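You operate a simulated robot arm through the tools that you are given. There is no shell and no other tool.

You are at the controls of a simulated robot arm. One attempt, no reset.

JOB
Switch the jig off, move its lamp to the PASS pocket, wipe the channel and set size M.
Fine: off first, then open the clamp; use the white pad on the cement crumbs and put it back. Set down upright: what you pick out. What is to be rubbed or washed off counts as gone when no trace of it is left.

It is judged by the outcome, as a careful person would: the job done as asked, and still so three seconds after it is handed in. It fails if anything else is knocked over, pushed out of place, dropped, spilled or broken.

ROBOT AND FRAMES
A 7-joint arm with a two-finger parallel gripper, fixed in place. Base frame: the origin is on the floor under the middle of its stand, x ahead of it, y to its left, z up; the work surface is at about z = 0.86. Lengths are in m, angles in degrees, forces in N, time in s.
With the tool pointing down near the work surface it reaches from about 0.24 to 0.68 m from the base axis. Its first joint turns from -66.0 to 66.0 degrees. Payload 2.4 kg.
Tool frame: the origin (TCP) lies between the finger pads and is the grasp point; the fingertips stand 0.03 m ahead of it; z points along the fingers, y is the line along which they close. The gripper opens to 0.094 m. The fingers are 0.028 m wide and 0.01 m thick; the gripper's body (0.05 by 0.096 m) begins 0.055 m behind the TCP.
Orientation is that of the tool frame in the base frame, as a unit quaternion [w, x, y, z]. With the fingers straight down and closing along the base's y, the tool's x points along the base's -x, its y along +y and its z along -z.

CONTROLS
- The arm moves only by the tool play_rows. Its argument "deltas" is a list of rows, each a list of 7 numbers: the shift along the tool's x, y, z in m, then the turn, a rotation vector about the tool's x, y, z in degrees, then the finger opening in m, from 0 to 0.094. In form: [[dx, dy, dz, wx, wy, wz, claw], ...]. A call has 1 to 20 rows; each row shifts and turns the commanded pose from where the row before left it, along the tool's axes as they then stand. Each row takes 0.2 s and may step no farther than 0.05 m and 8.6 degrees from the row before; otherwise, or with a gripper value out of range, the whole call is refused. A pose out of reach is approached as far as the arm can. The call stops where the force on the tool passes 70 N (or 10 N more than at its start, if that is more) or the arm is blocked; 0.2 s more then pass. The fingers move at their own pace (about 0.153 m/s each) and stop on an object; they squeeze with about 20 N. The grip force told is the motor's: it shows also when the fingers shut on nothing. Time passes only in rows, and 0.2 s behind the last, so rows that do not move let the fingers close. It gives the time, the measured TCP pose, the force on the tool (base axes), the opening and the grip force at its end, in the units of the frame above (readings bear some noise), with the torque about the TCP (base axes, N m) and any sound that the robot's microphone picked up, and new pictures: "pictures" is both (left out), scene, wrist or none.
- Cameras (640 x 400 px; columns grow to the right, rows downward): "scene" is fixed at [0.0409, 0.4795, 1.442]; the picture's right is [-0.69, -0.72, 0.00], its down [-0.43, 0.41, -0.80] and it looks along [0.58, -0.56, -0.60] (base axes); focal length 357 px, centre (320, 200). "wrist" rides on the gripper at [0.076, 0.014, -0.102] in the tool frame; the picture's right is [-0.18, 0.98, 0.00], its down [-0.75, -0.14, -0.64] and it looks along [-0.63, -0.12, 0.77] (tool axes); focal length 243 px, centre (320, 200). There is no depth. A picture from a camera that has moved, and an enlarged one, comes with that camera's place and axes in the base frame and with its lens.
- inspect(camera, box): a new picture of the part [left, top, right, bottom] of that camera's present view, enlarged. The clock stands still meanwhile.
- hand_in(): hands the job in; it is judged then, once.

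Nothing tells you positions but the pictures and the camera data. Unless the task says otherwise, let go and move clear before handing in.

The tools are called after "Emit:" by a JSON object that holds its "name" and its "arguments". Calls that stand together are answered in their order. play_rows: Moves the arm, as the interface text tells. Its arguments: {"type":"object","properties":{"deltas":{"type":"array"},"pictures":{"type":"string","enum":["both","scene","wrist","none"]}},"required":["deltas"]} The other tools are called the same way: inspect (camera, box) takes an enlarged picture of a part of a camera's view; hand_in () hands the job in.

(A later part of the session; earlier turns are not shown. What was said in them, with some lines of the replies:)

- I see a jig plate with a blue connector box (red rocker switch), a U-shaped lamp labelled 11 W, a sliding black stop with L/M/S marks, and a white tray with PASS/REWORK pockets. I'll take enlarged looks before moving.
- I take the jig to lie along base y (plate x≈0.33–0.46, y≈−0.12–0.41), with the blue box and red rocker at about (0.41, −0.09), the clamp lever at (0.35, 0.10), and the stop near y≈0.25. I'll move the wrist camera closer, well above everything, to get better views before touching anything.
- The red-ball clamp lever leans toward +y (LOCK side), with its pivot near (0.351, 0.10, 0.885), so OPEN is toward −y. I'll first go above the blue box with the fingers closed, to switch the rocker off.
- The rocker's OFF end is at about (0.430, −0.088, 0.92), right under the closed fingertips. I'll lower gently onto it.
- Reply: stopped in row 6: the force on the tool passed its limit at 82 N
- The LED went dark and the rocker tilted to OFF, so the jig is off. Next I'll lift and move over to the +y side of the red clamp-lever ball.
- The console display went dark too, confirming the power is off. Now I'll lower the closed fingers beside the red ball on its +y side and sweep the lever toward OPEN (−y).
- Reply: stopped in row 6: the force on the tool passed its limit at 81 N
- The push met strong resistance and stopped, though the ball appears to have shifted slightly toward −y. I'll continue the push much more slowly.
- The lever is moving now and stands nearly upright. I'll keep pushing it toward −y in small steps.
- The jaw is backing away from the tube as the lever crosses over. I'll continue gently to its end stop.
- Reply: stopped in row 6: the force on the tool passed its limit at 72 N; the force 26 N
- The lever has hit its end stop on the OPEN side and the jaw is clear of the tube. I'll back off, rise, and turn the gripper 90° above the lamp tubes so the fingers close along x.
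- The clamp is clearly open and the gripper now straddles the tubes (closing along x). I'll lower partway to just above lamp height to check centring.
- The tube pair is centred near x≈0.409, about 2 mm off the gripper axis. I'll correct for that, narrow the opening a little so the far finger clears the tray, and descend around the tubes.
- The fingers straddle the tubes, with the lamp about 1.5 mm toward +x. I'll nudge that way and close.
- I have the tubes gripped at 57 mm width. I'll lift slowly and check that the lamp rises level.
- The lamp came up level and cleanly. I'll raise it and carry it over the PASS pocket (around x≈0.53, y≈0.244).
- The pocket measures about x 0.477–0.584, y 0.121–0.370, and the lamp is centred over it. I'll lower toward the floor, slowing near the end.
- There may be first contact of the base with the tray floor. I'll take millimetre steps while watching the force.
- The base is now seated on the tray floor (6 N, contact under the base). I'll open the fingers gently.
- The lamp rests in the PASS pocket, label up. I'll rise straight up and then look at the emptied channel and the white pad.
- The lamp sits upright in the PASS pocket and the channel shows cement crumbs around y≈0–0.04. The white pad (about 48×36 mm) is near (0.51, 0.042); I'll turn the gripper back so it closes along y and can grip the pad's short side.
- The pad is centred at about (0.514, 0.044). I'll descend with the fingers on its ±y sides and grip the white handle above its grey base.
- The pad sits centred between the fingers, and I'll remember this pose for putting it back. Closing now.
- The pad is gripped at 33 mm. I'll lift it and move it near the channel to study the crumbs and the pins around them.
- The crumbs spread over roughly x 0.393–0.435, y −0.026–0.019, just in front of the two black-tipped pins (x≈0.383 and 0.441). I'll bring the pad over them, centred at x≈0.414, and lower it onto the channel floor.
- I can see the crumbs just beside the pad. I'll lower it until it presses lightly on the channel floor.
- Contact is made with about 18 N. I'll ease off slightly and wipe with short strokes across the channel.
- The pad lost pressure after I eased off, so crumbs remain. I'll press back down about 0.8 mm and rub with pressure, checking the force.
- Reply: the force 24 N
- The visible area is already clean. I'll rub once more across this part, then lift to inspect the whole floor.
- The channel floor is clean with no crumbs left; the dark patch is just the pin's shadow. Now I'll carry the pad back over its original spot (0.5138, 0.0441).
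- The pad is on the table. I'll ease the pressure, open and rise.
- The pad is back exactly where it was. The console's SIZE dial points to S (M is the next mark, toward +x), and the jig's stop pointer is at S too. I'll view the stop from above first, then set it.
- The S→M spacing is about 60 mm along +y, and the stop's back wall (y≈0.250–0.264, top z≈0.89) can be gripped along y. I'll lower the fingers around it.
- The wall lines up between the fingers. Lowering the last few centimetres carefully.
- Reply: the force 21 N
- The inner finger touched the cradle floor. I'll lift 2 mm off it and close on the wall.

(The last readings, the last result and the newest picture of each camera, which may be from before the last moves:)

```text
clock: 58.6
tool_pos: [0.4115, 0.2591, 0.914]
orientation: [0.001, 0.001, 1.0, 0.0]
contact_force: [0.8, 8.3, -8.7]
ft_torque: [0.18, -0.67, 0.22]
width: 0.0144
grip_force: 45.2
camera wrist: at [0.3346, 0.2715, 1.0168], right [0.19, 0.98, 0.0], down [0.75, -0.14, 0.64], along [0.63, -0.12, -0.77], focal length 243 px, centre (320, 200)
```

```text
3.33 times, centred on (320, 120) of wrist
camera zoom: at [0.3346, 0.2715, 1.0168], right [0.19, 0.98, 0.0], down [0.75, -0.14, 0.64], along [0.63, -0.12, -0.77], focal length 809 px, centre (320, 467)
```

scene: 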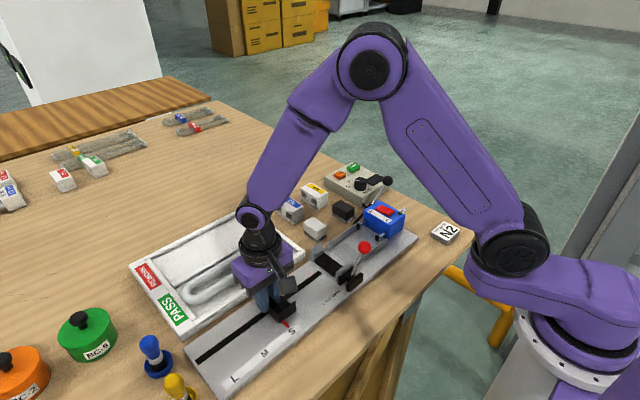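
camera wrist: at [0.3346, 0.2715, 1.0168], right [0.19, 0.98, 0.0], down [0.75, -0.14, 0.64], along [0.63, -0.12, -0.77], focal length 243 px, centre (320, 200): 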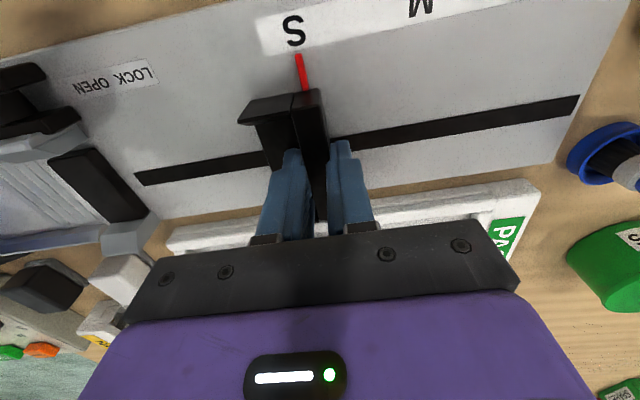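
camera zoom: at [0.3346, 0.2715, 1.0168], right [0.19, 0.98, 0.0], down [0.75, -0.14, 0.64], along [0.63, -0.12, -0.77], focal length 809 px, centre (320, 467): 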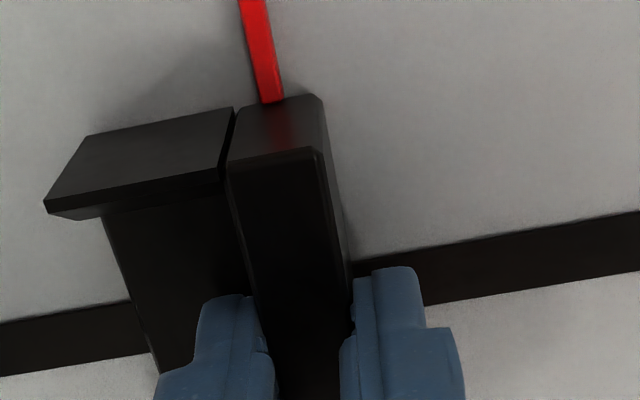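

The wall is gripped at 14.4 mm. I'll slide the stop toward M in small steps.

Emit:
{"name": "play_rows", "arguments": {"deltas": [[0, 0.002, 0, 0, 0, 0, 0.004], [0, 0.003, 0, 0, 0, 0, 0.004], [0, 0.004, 0, 0, 0, 0, 0.004], [0, 0.004, 0, 0, 0, 0, 0.004], [0, 0.004, 0, 0, 0, 0, 0.004], [0, 0.004, 0, 0, 0, 0, 0.004]], "pictures": "wrist"}}

```text
clock: 60.0
tool_pos: [0.4104, 0.2781, 0.9144]
orientation: [-0.001, 0.002, 1.0, 0.0]
contact_force: [2.7, -0.7, -10.5]
ft_torque: [0.02, 0.51, 0.23]
width: 0.0146
grip_force: 45.6
camera wrist: at [0.3349, 0.2917, 1.017], right [0.19, 0.98, 0.0], down [0.75, -0.14, 0.64], along [0.63, -0.12, -0.77], focal length 243 px, centre (320, 200)
```

wrist: 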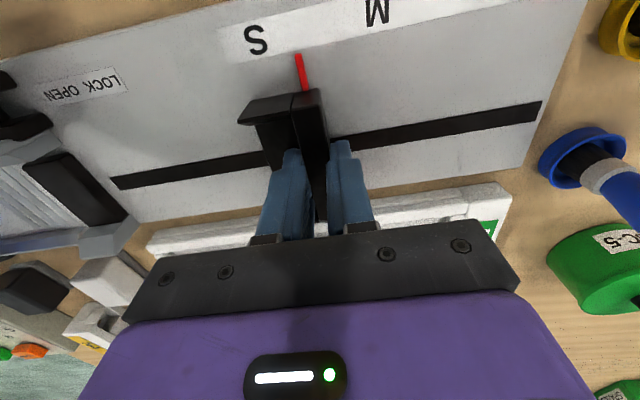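

The stop slides smoothly, about 20 mm so far. I'll continue toward M.

Emit:
{"name": "play_rows", "arguments": {"deltas": [[0, 0.004, 0, 0, 0, 0, 0.004], [0, 0.004, 0, 0, 0, 0, 0.004], [0, 0.004, 0, 0, 0, 0, 0.004], [0, 0.004, 0, 0, 0, 0, 0.004], [0, 0.004, 0, 0, 0, 0, 0.004], [0, 0.004, 0, 0, 0, 0, 0.004], [0, 0.004, 0, 0, 0, 0, 0.004], [0, 0.004, 0, 0, 0, 0, 0.004], [0, 0.004, 0, 0, 0, 0, 0.004], [0, 0.003, 0, 0, 0, 0, 0.004], [0, 0, 0, 0, 0, 0, 0.004]]}}

Emit:
{"name": "inspect", "arguments": {"camera": "wrist", "box": [200, 10, 400, 135]}}

Emit:
{"name": "inspect", "arguments": {"camera": "scene", "box": [210, 290, 320, 390]}}

```text
clock: 62.4
tool_pos: [0.411, 0.3179, 0.9131]
orientation: [0.0, 0.002, 1.0, 0.0]
contact_force: [-1.5, 0.6, -7.2]
ft_torque: [0.04, -0.62, 0.18]
width: 0.0142
grip_force: 44.9
camera wrist: at [0.3347, 0.331, 1.0169], right [0.19, 0.98, 0.0], down [0.75, -0.14, 0.64], along [0.63, -0.12, -0.77], focal length 243 px, centre (320, 200)
```

scene: 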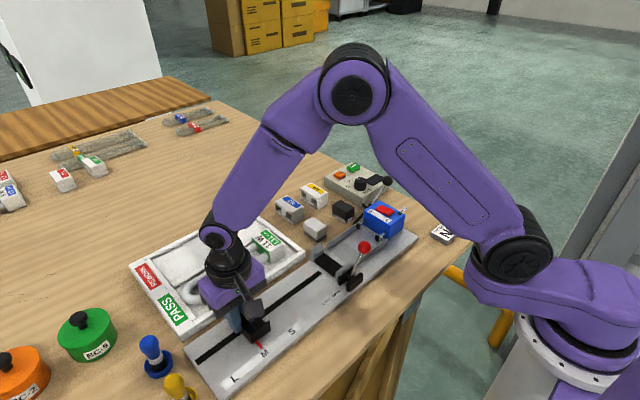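
wrist: 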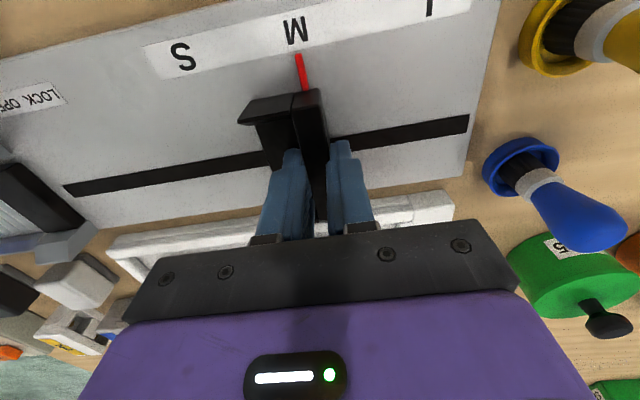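

```text
3.20 times, centred on (300, 72) of wrist
camera zoom: at [0.3347, 0.331, 1.0169], right [0.19, 0.98, 0.0], down [0.75, -0.14, 0.64], along [0.63, -0.12, -0.77], focal length 776 px, centre (384, 608)
```

zoom: 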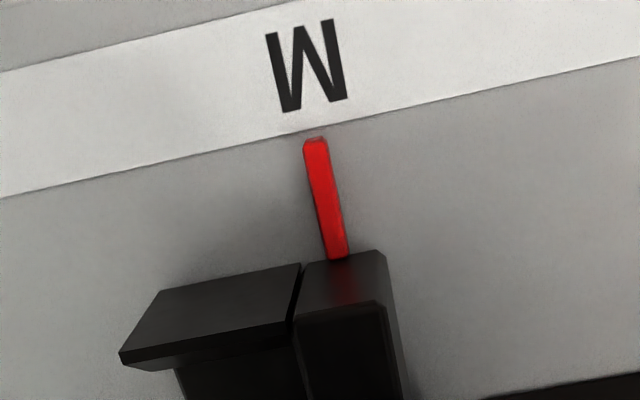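

```text
4.00 times, centred on (265, 340) of scene
camera zoom: at [0.041, 0.4796, 1.442], right [-0.69, -0.72, 0.0], down [-0.43, 0.41, -0.8], along [0.58, -0.56, -0.6], focal length 1427 px, centre (540, -360)
```

zoom: 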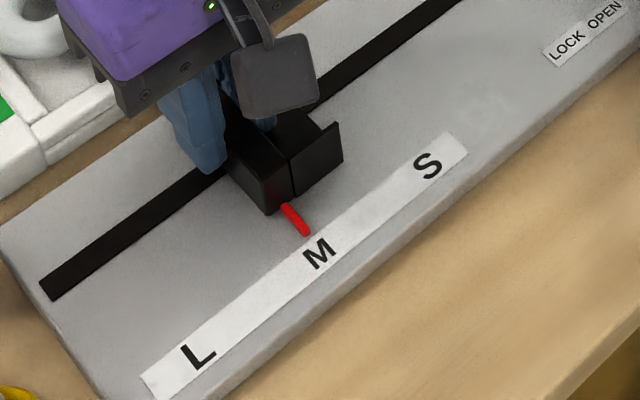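

The pointer is within about a millimetre of the M mark. I'll nudge it 1 mm further, release and rise.

Emit:
{"name": "play_rows", "arguments": {"deltas": [[0, 0.001, 0, 0, 0, 0, 0.004], [0, 0, 0, 0, 0, 0, 0.004], [0, 0, 0, 0, 0, 0, 0.02], [0, 0, 0, 0, 0, 0, 0.035], [0, 0, 0, 0, 0, 0, 0.042], [0, 0, -0.02, 0, 0, 0, 0.042], [0, 0, -0.04, 0, 0, 0, 0.042], [0, 0, -0.04, 0, 0, 0, 0.042], [0, 0, 0, 0, 0, 0, 0.042]]}}

Emit:
{"name": "inspect", "arguments": {"camera": "wrist", "box": [220, 0, 400, 112]}}

Emit:
{"name": "inspect", "arguments": {"camera": "scene", "box": [210, 290, 320, 390]}}

```text
clock: 64.4
tool_pos: [0.4104, 0.3177, 1.0137]
orientation: [0.0, 0.002, 1.0, 0.0]
contact_force: [0.1, 0.6, -0.3]
ft_torque: [0.05, -0.02, -0.03]
width: 0.0419
grip_force: 0.0
camera wrist: at [0.3342, 0.3317, 1.1179], right [0.19, 0.98, 0.0], down [0.75, -0.14, 0.64], along [0.63, -0.12, -0.77], focal length 243 px, centre (320, 200)
```

scene: 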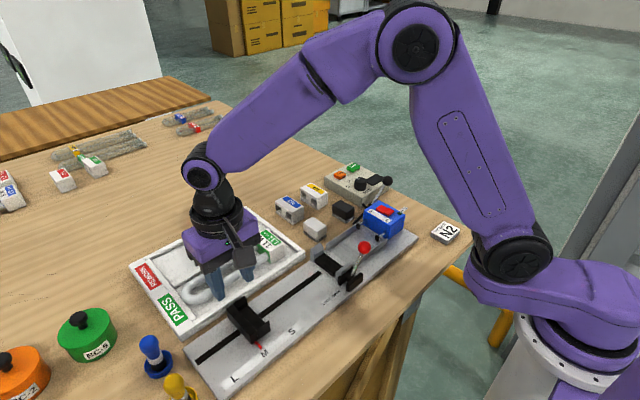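
wrist: 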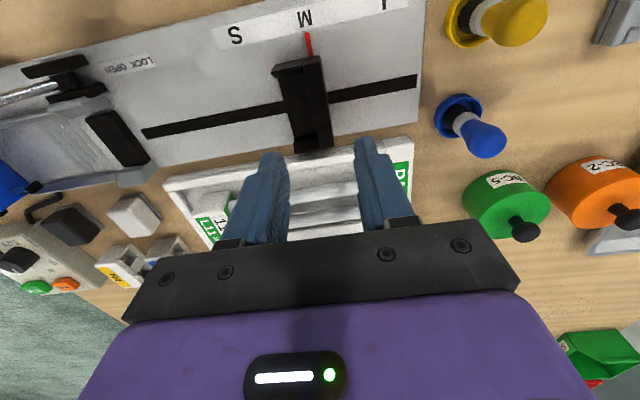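

```text
3.56 times, centred on (310, 56) of wrist
camera zoom: at [0.3342, 0.3317, 1.1179], right [0.19, 0.98, 0.0], down [0.75, -0.14, 0.64], along [0.63, -0.12, -0.77], focal length 863 px, centre (356, 712)
```

zoom: 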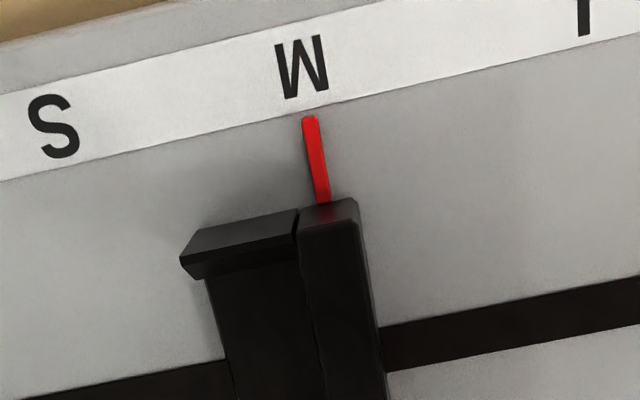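

```text
4.00 times, centred on (265, 340) of scene
camera zoom: at [0.0409, 0.4795, 1.442], right [-0.69, -0.72, 0.0], down [-0.43, 0.41, -0.8], along [0.58, -0.56, -0.6], focal length 1427 px, centre (540, -360)
```

zoom: 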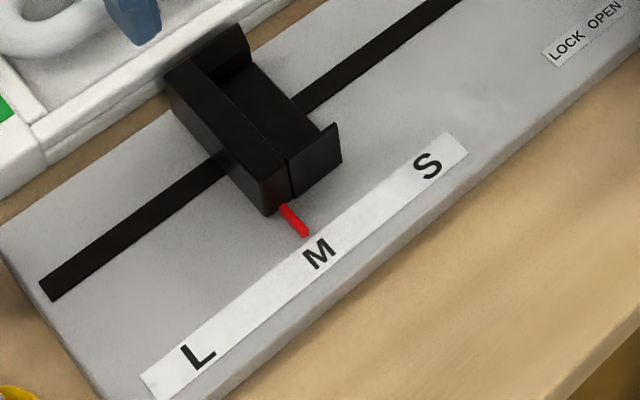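

The stop pointer now lines up with M. Next is the console's SIZE dial, still at S: I'll move over it and check its position.

Emit:
{"name": "play_rows", "arguments": {"deltas": [[0, 0, -0.03, 0, 0, 0, 0.06], [-0.011, -0.0392, 0, 0, 0, 0, 0.06], [-0.011, -0.0392, 0, 0, 0, 0, 0.06], [-0.011, -0.0392, 0, 0, 0, 0, 0.06], [-0.011, -0.0392, 0, 0, 0, 0, 0.06], [-0.011, -0.0392, 0, 0, 0, 0, 0.06], [-0.011, -0.0392, 0, 0, 0, 0, 0.06], [-0.011, -0.0392, 0, 0, 0, 0, 0.06], [-0.011, -0.0392, 0, 0, 0, 0, 0.06], [-0.011, -0.0392, 0, 0, 0, 0, 0.06], [-0.011, -0.0392, 0, 0, 0, 0, 0.06], [-0.011, -0.0392, 0, 0, 0, 0, 0.06], [-0.011, -0.0392, 0, 0, 0, 0, 0.06], [0, 0, 0, 0, 0, 0, 0.06]]}}

Emit:
{"name": "inspect", "arguments": {"camera": "wrist", "box": [220, 50, 420, 175]}}

Emit:
{"name": "inspect", "arguments": {"camera": "scene", "box": [310, 140, 410, 220]}}

```text
clock: 67.4
tool_pos: [0.541, -0.1551, 1.0446]
orientation: [-0.001, 0.002, 1.0, 0.0]
contact_force: [0.0, -0.6, 0.2]
ft_torque: [0.02, 0.0, 0.02]
width: 0.0601
grip_force: 0.0
camera wrist: at [0.4653, -0.1408, 1.147], right [0.19, 0.98, 0.0], down [0.75, -0.14, 0.64], along [0.63, -0.12, -0.77], focal length 243 px, centre (320, 200)
```

scene: 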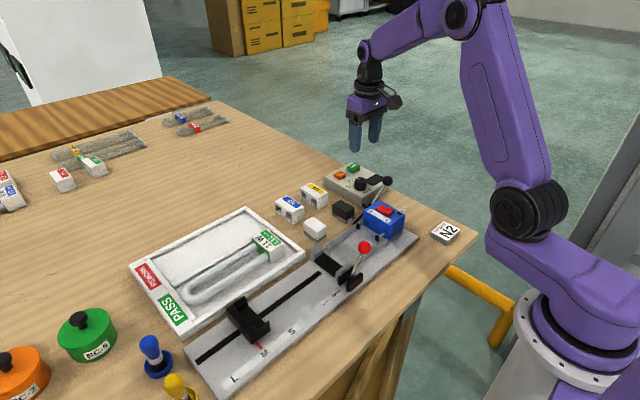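
wrist: 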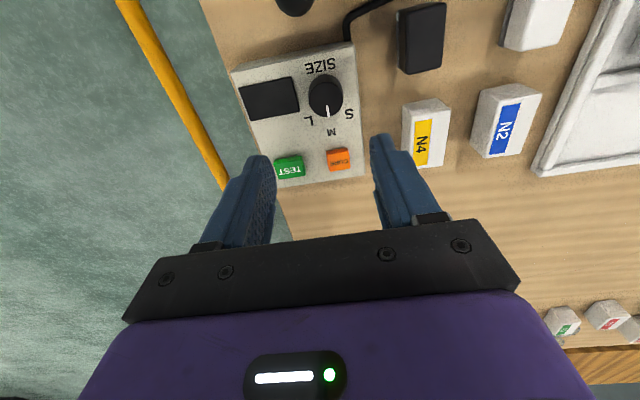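

```text
3.20 times, centred on (320, 112) of wrist
camera zoom: at [0.4653, -0.1408, 1.147], right [0.19, 0.98, 0.0], down [0.75, -0.14, 0.64], along [0.63, -0.12, -0.77], focal length 776 px, centre (320, 480)
```

zoom: 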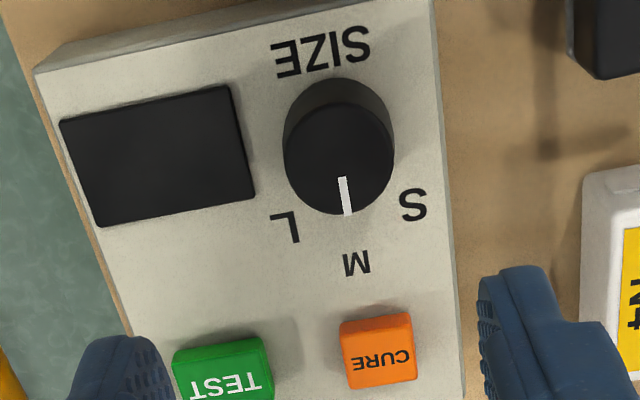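

```text
5.00 times, centred on (360, 180) of scene
camera zoom: at [0.041, 0.4795, 1.442], right [-0.69, -0.72, 0.0], down [-0.43, 0.41, -0.8], along [0.58, -0.56, -0.6], focal length 1784 px, centre (120, 300)
```

zoom: 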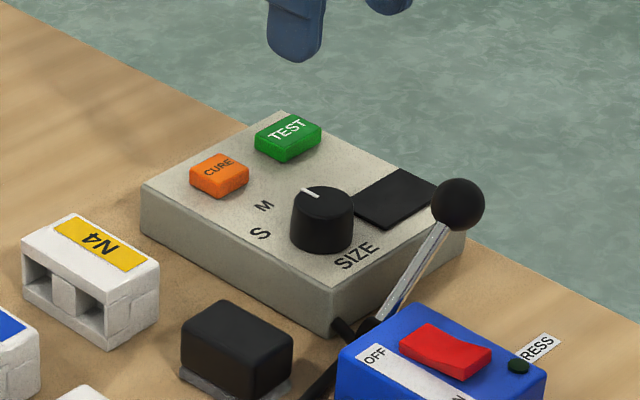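

The dial turned with the stop: its pointer now points straight at M, so the console shows M as well and I needn't touch it. I'll withdraw to a clear pose and check the whole scene.

Emit:
{"name": "play_rows", "arguments": {"deltas": [[0, 0, -0.04, 0, 0, 0, 0.06], [0, 0, -0.04, 0, 0, 0, 0.06], [0.028, 0.03, -0.012, 0, 0, 0, 0.08], [0.028, 0.03, -0.012, 0, 0, 0, 0.09], [0.028, 0.03, -0.012, 0, 0, 0, 0.094], [0.028, 0.03, -0.012, 0, 0, 0, 0.094], [0.028, 0.03, -0.012, 0, 0, 0, 0.094], [0.028, 0.03, -0.012, 0, 0, 0, 0.094], [0.028, 0.03, -0.012, 0, 0, 0, 0.094], [0, 0, 0, 0, 0, 0, 0.094], [0, 0, 0, 0, 0, 0, 0.094]]}}

Emit:
{"name": "inspect", "arguments": {"camera": "scene", "box": [320, 150, 480, 250]}}

Emit:
{"name": "inspect", "arguments": {"camera": "scene", "box": [120, 200, 344, 340]}}

Emit:
{"name": "inspect", "arguments": {"camera": "wrist", "box": [190, 20, 390, 145]}}

Emit:
{"name": "inspect", "arguments": {"camera": "scene", "box": [310, 220, 410, 290]}}

```text
clock: 69.8
tool_pos: [0.3465, 0.0582, 1.2092]
orientation: [0.0, 0.002, 1.0, 0.0]
contact_force: [-0.4, 0.7, 0.2]
ft_torque: [-0.04, 0.02, 0.01]
width: 0.0944
grip_force: 0.0
camera wrist: at [0.2696, 0.0725, 1.3122], right [0.19, 0.98, 0.0], down [0.75, -0.14, 0.64], along [0.63, -0.12, -0.77], focal length 243 px, centre (320, 200)
```

scene: 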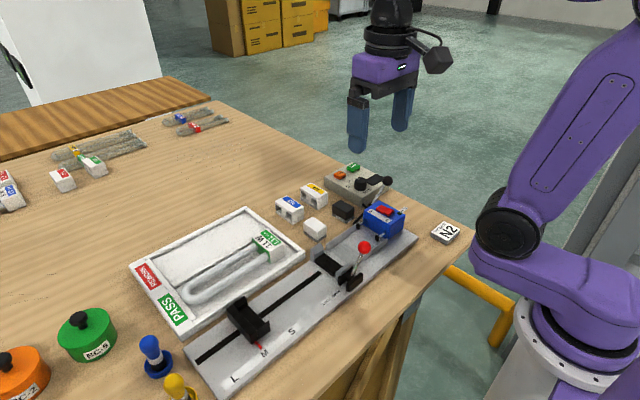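
wrist: 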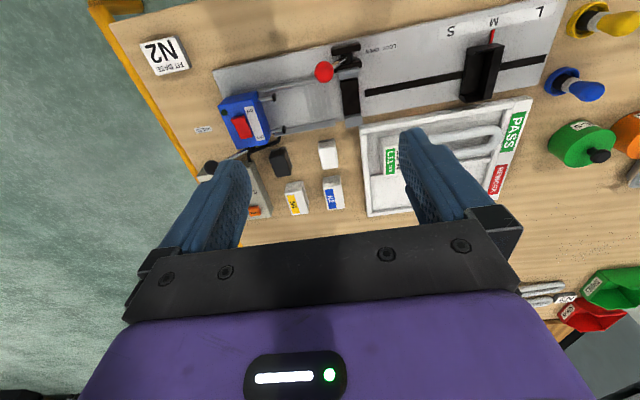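

```text
4.00 times, centred on (400, 200) of scene
camera zoom: at [0.0409, 0.4795, 1.442], right [-0.69, -0.72, 0.0], down [-0.43, 0.41, -0.8], along [0.58, -0.56, -0.6], focal length 1427 px, centre (0, 200)
```

zoom: 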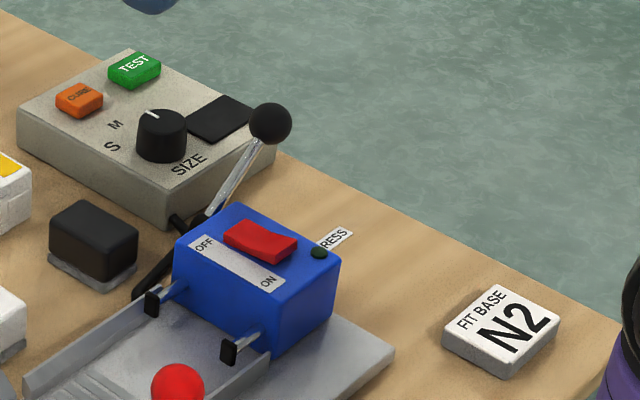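

```text
2.86 times, centred on (232, 270) of scene
camera zoom: at [0.0409, 0.4795, 1.442], right [-0.69, -0.72, 0.0], down [-0.43, 0.41, -0.8], along [0.58, -0.56, -0.6], focal length 1020 px, centre (571, 0)
```

zoom: 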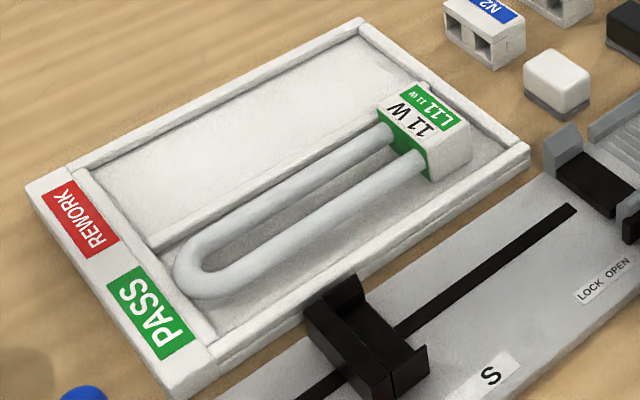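

```text
3.20 times, centred on (290, 82) of wrist
camera zoom: at [0.2696, 0.0725, 1.3122], right [0.19, 0.98, 0.0], down [0.75, -0.14, 0.64], along [0.63, -0.12, -0.77], focal length 776 px, centre (416, 576)
```

zoom: 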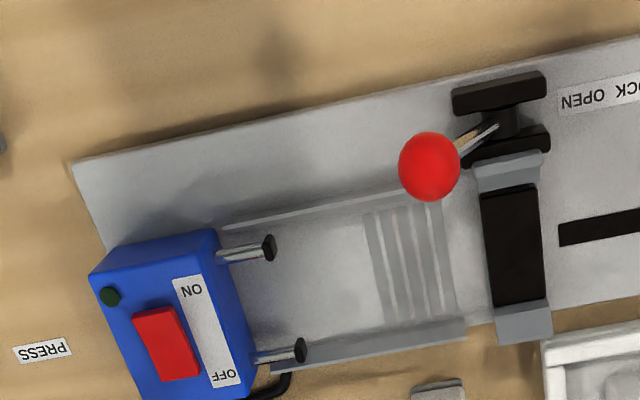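

```text
5.71 times, centred on (360, 255) of scene
camera zoom: at [0.0409, 0.4795, 1.442], right [-0.69, -0.72, 0.0], down [-0.43, 0.41, -0.8], along [0.58, -0.56, -0.6], focal length 2039 px, centre (91, -114)
```

zoom: 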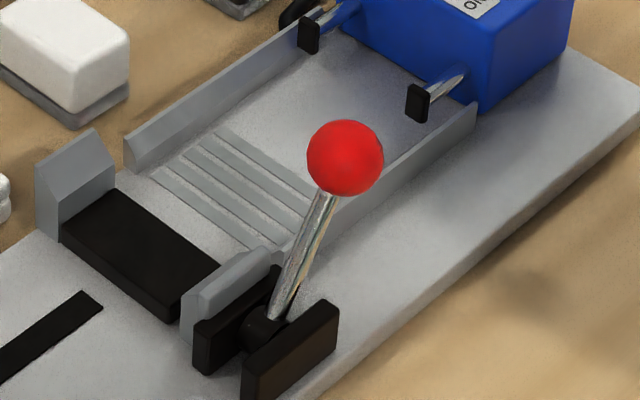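

The scene looks as it should:
- **Power:** the rocker is at OFF and the LED and display are dark.
- **Clamp:** open.
- **Lamp:** upright in the PASS pocket.
- **Channel:** no crumbs left.
- **White pad:** back in its place.
- **Size:** the stop and the dial are both at M.

Nothing else has moved and the arm is clear, so I'm handing in.

Emit:
{"name": "hand_in", "arguments": {}}

```text
The job is handed in.
```

The job is handed in. I checked the final pictures just before handing in, and no result has come back yet.

- **Power:** I switched the jig off first, and its LED and the console display went dark.
- **Clamp:** I opened it after that and left it open. Its lever was stiff at first, and two of the pushes on it tripped the arm's 70 N force stop. So did the press on the switch. I saw no damage.
- **Lamp:** it stands upright in the PASS pocket, label up.
- **Channel:** I rubbed the crumbs off with the white pad, and close-up pictures show none left.
- **White pad:** it is back in its original spot.
- **Size:** I slid the jig's stop to M. The console's SIZE dial turned with it and also reads M, so I didn't touch the dial.

Nothing else looked moved in the pictures, and the arm is clear of the bench.
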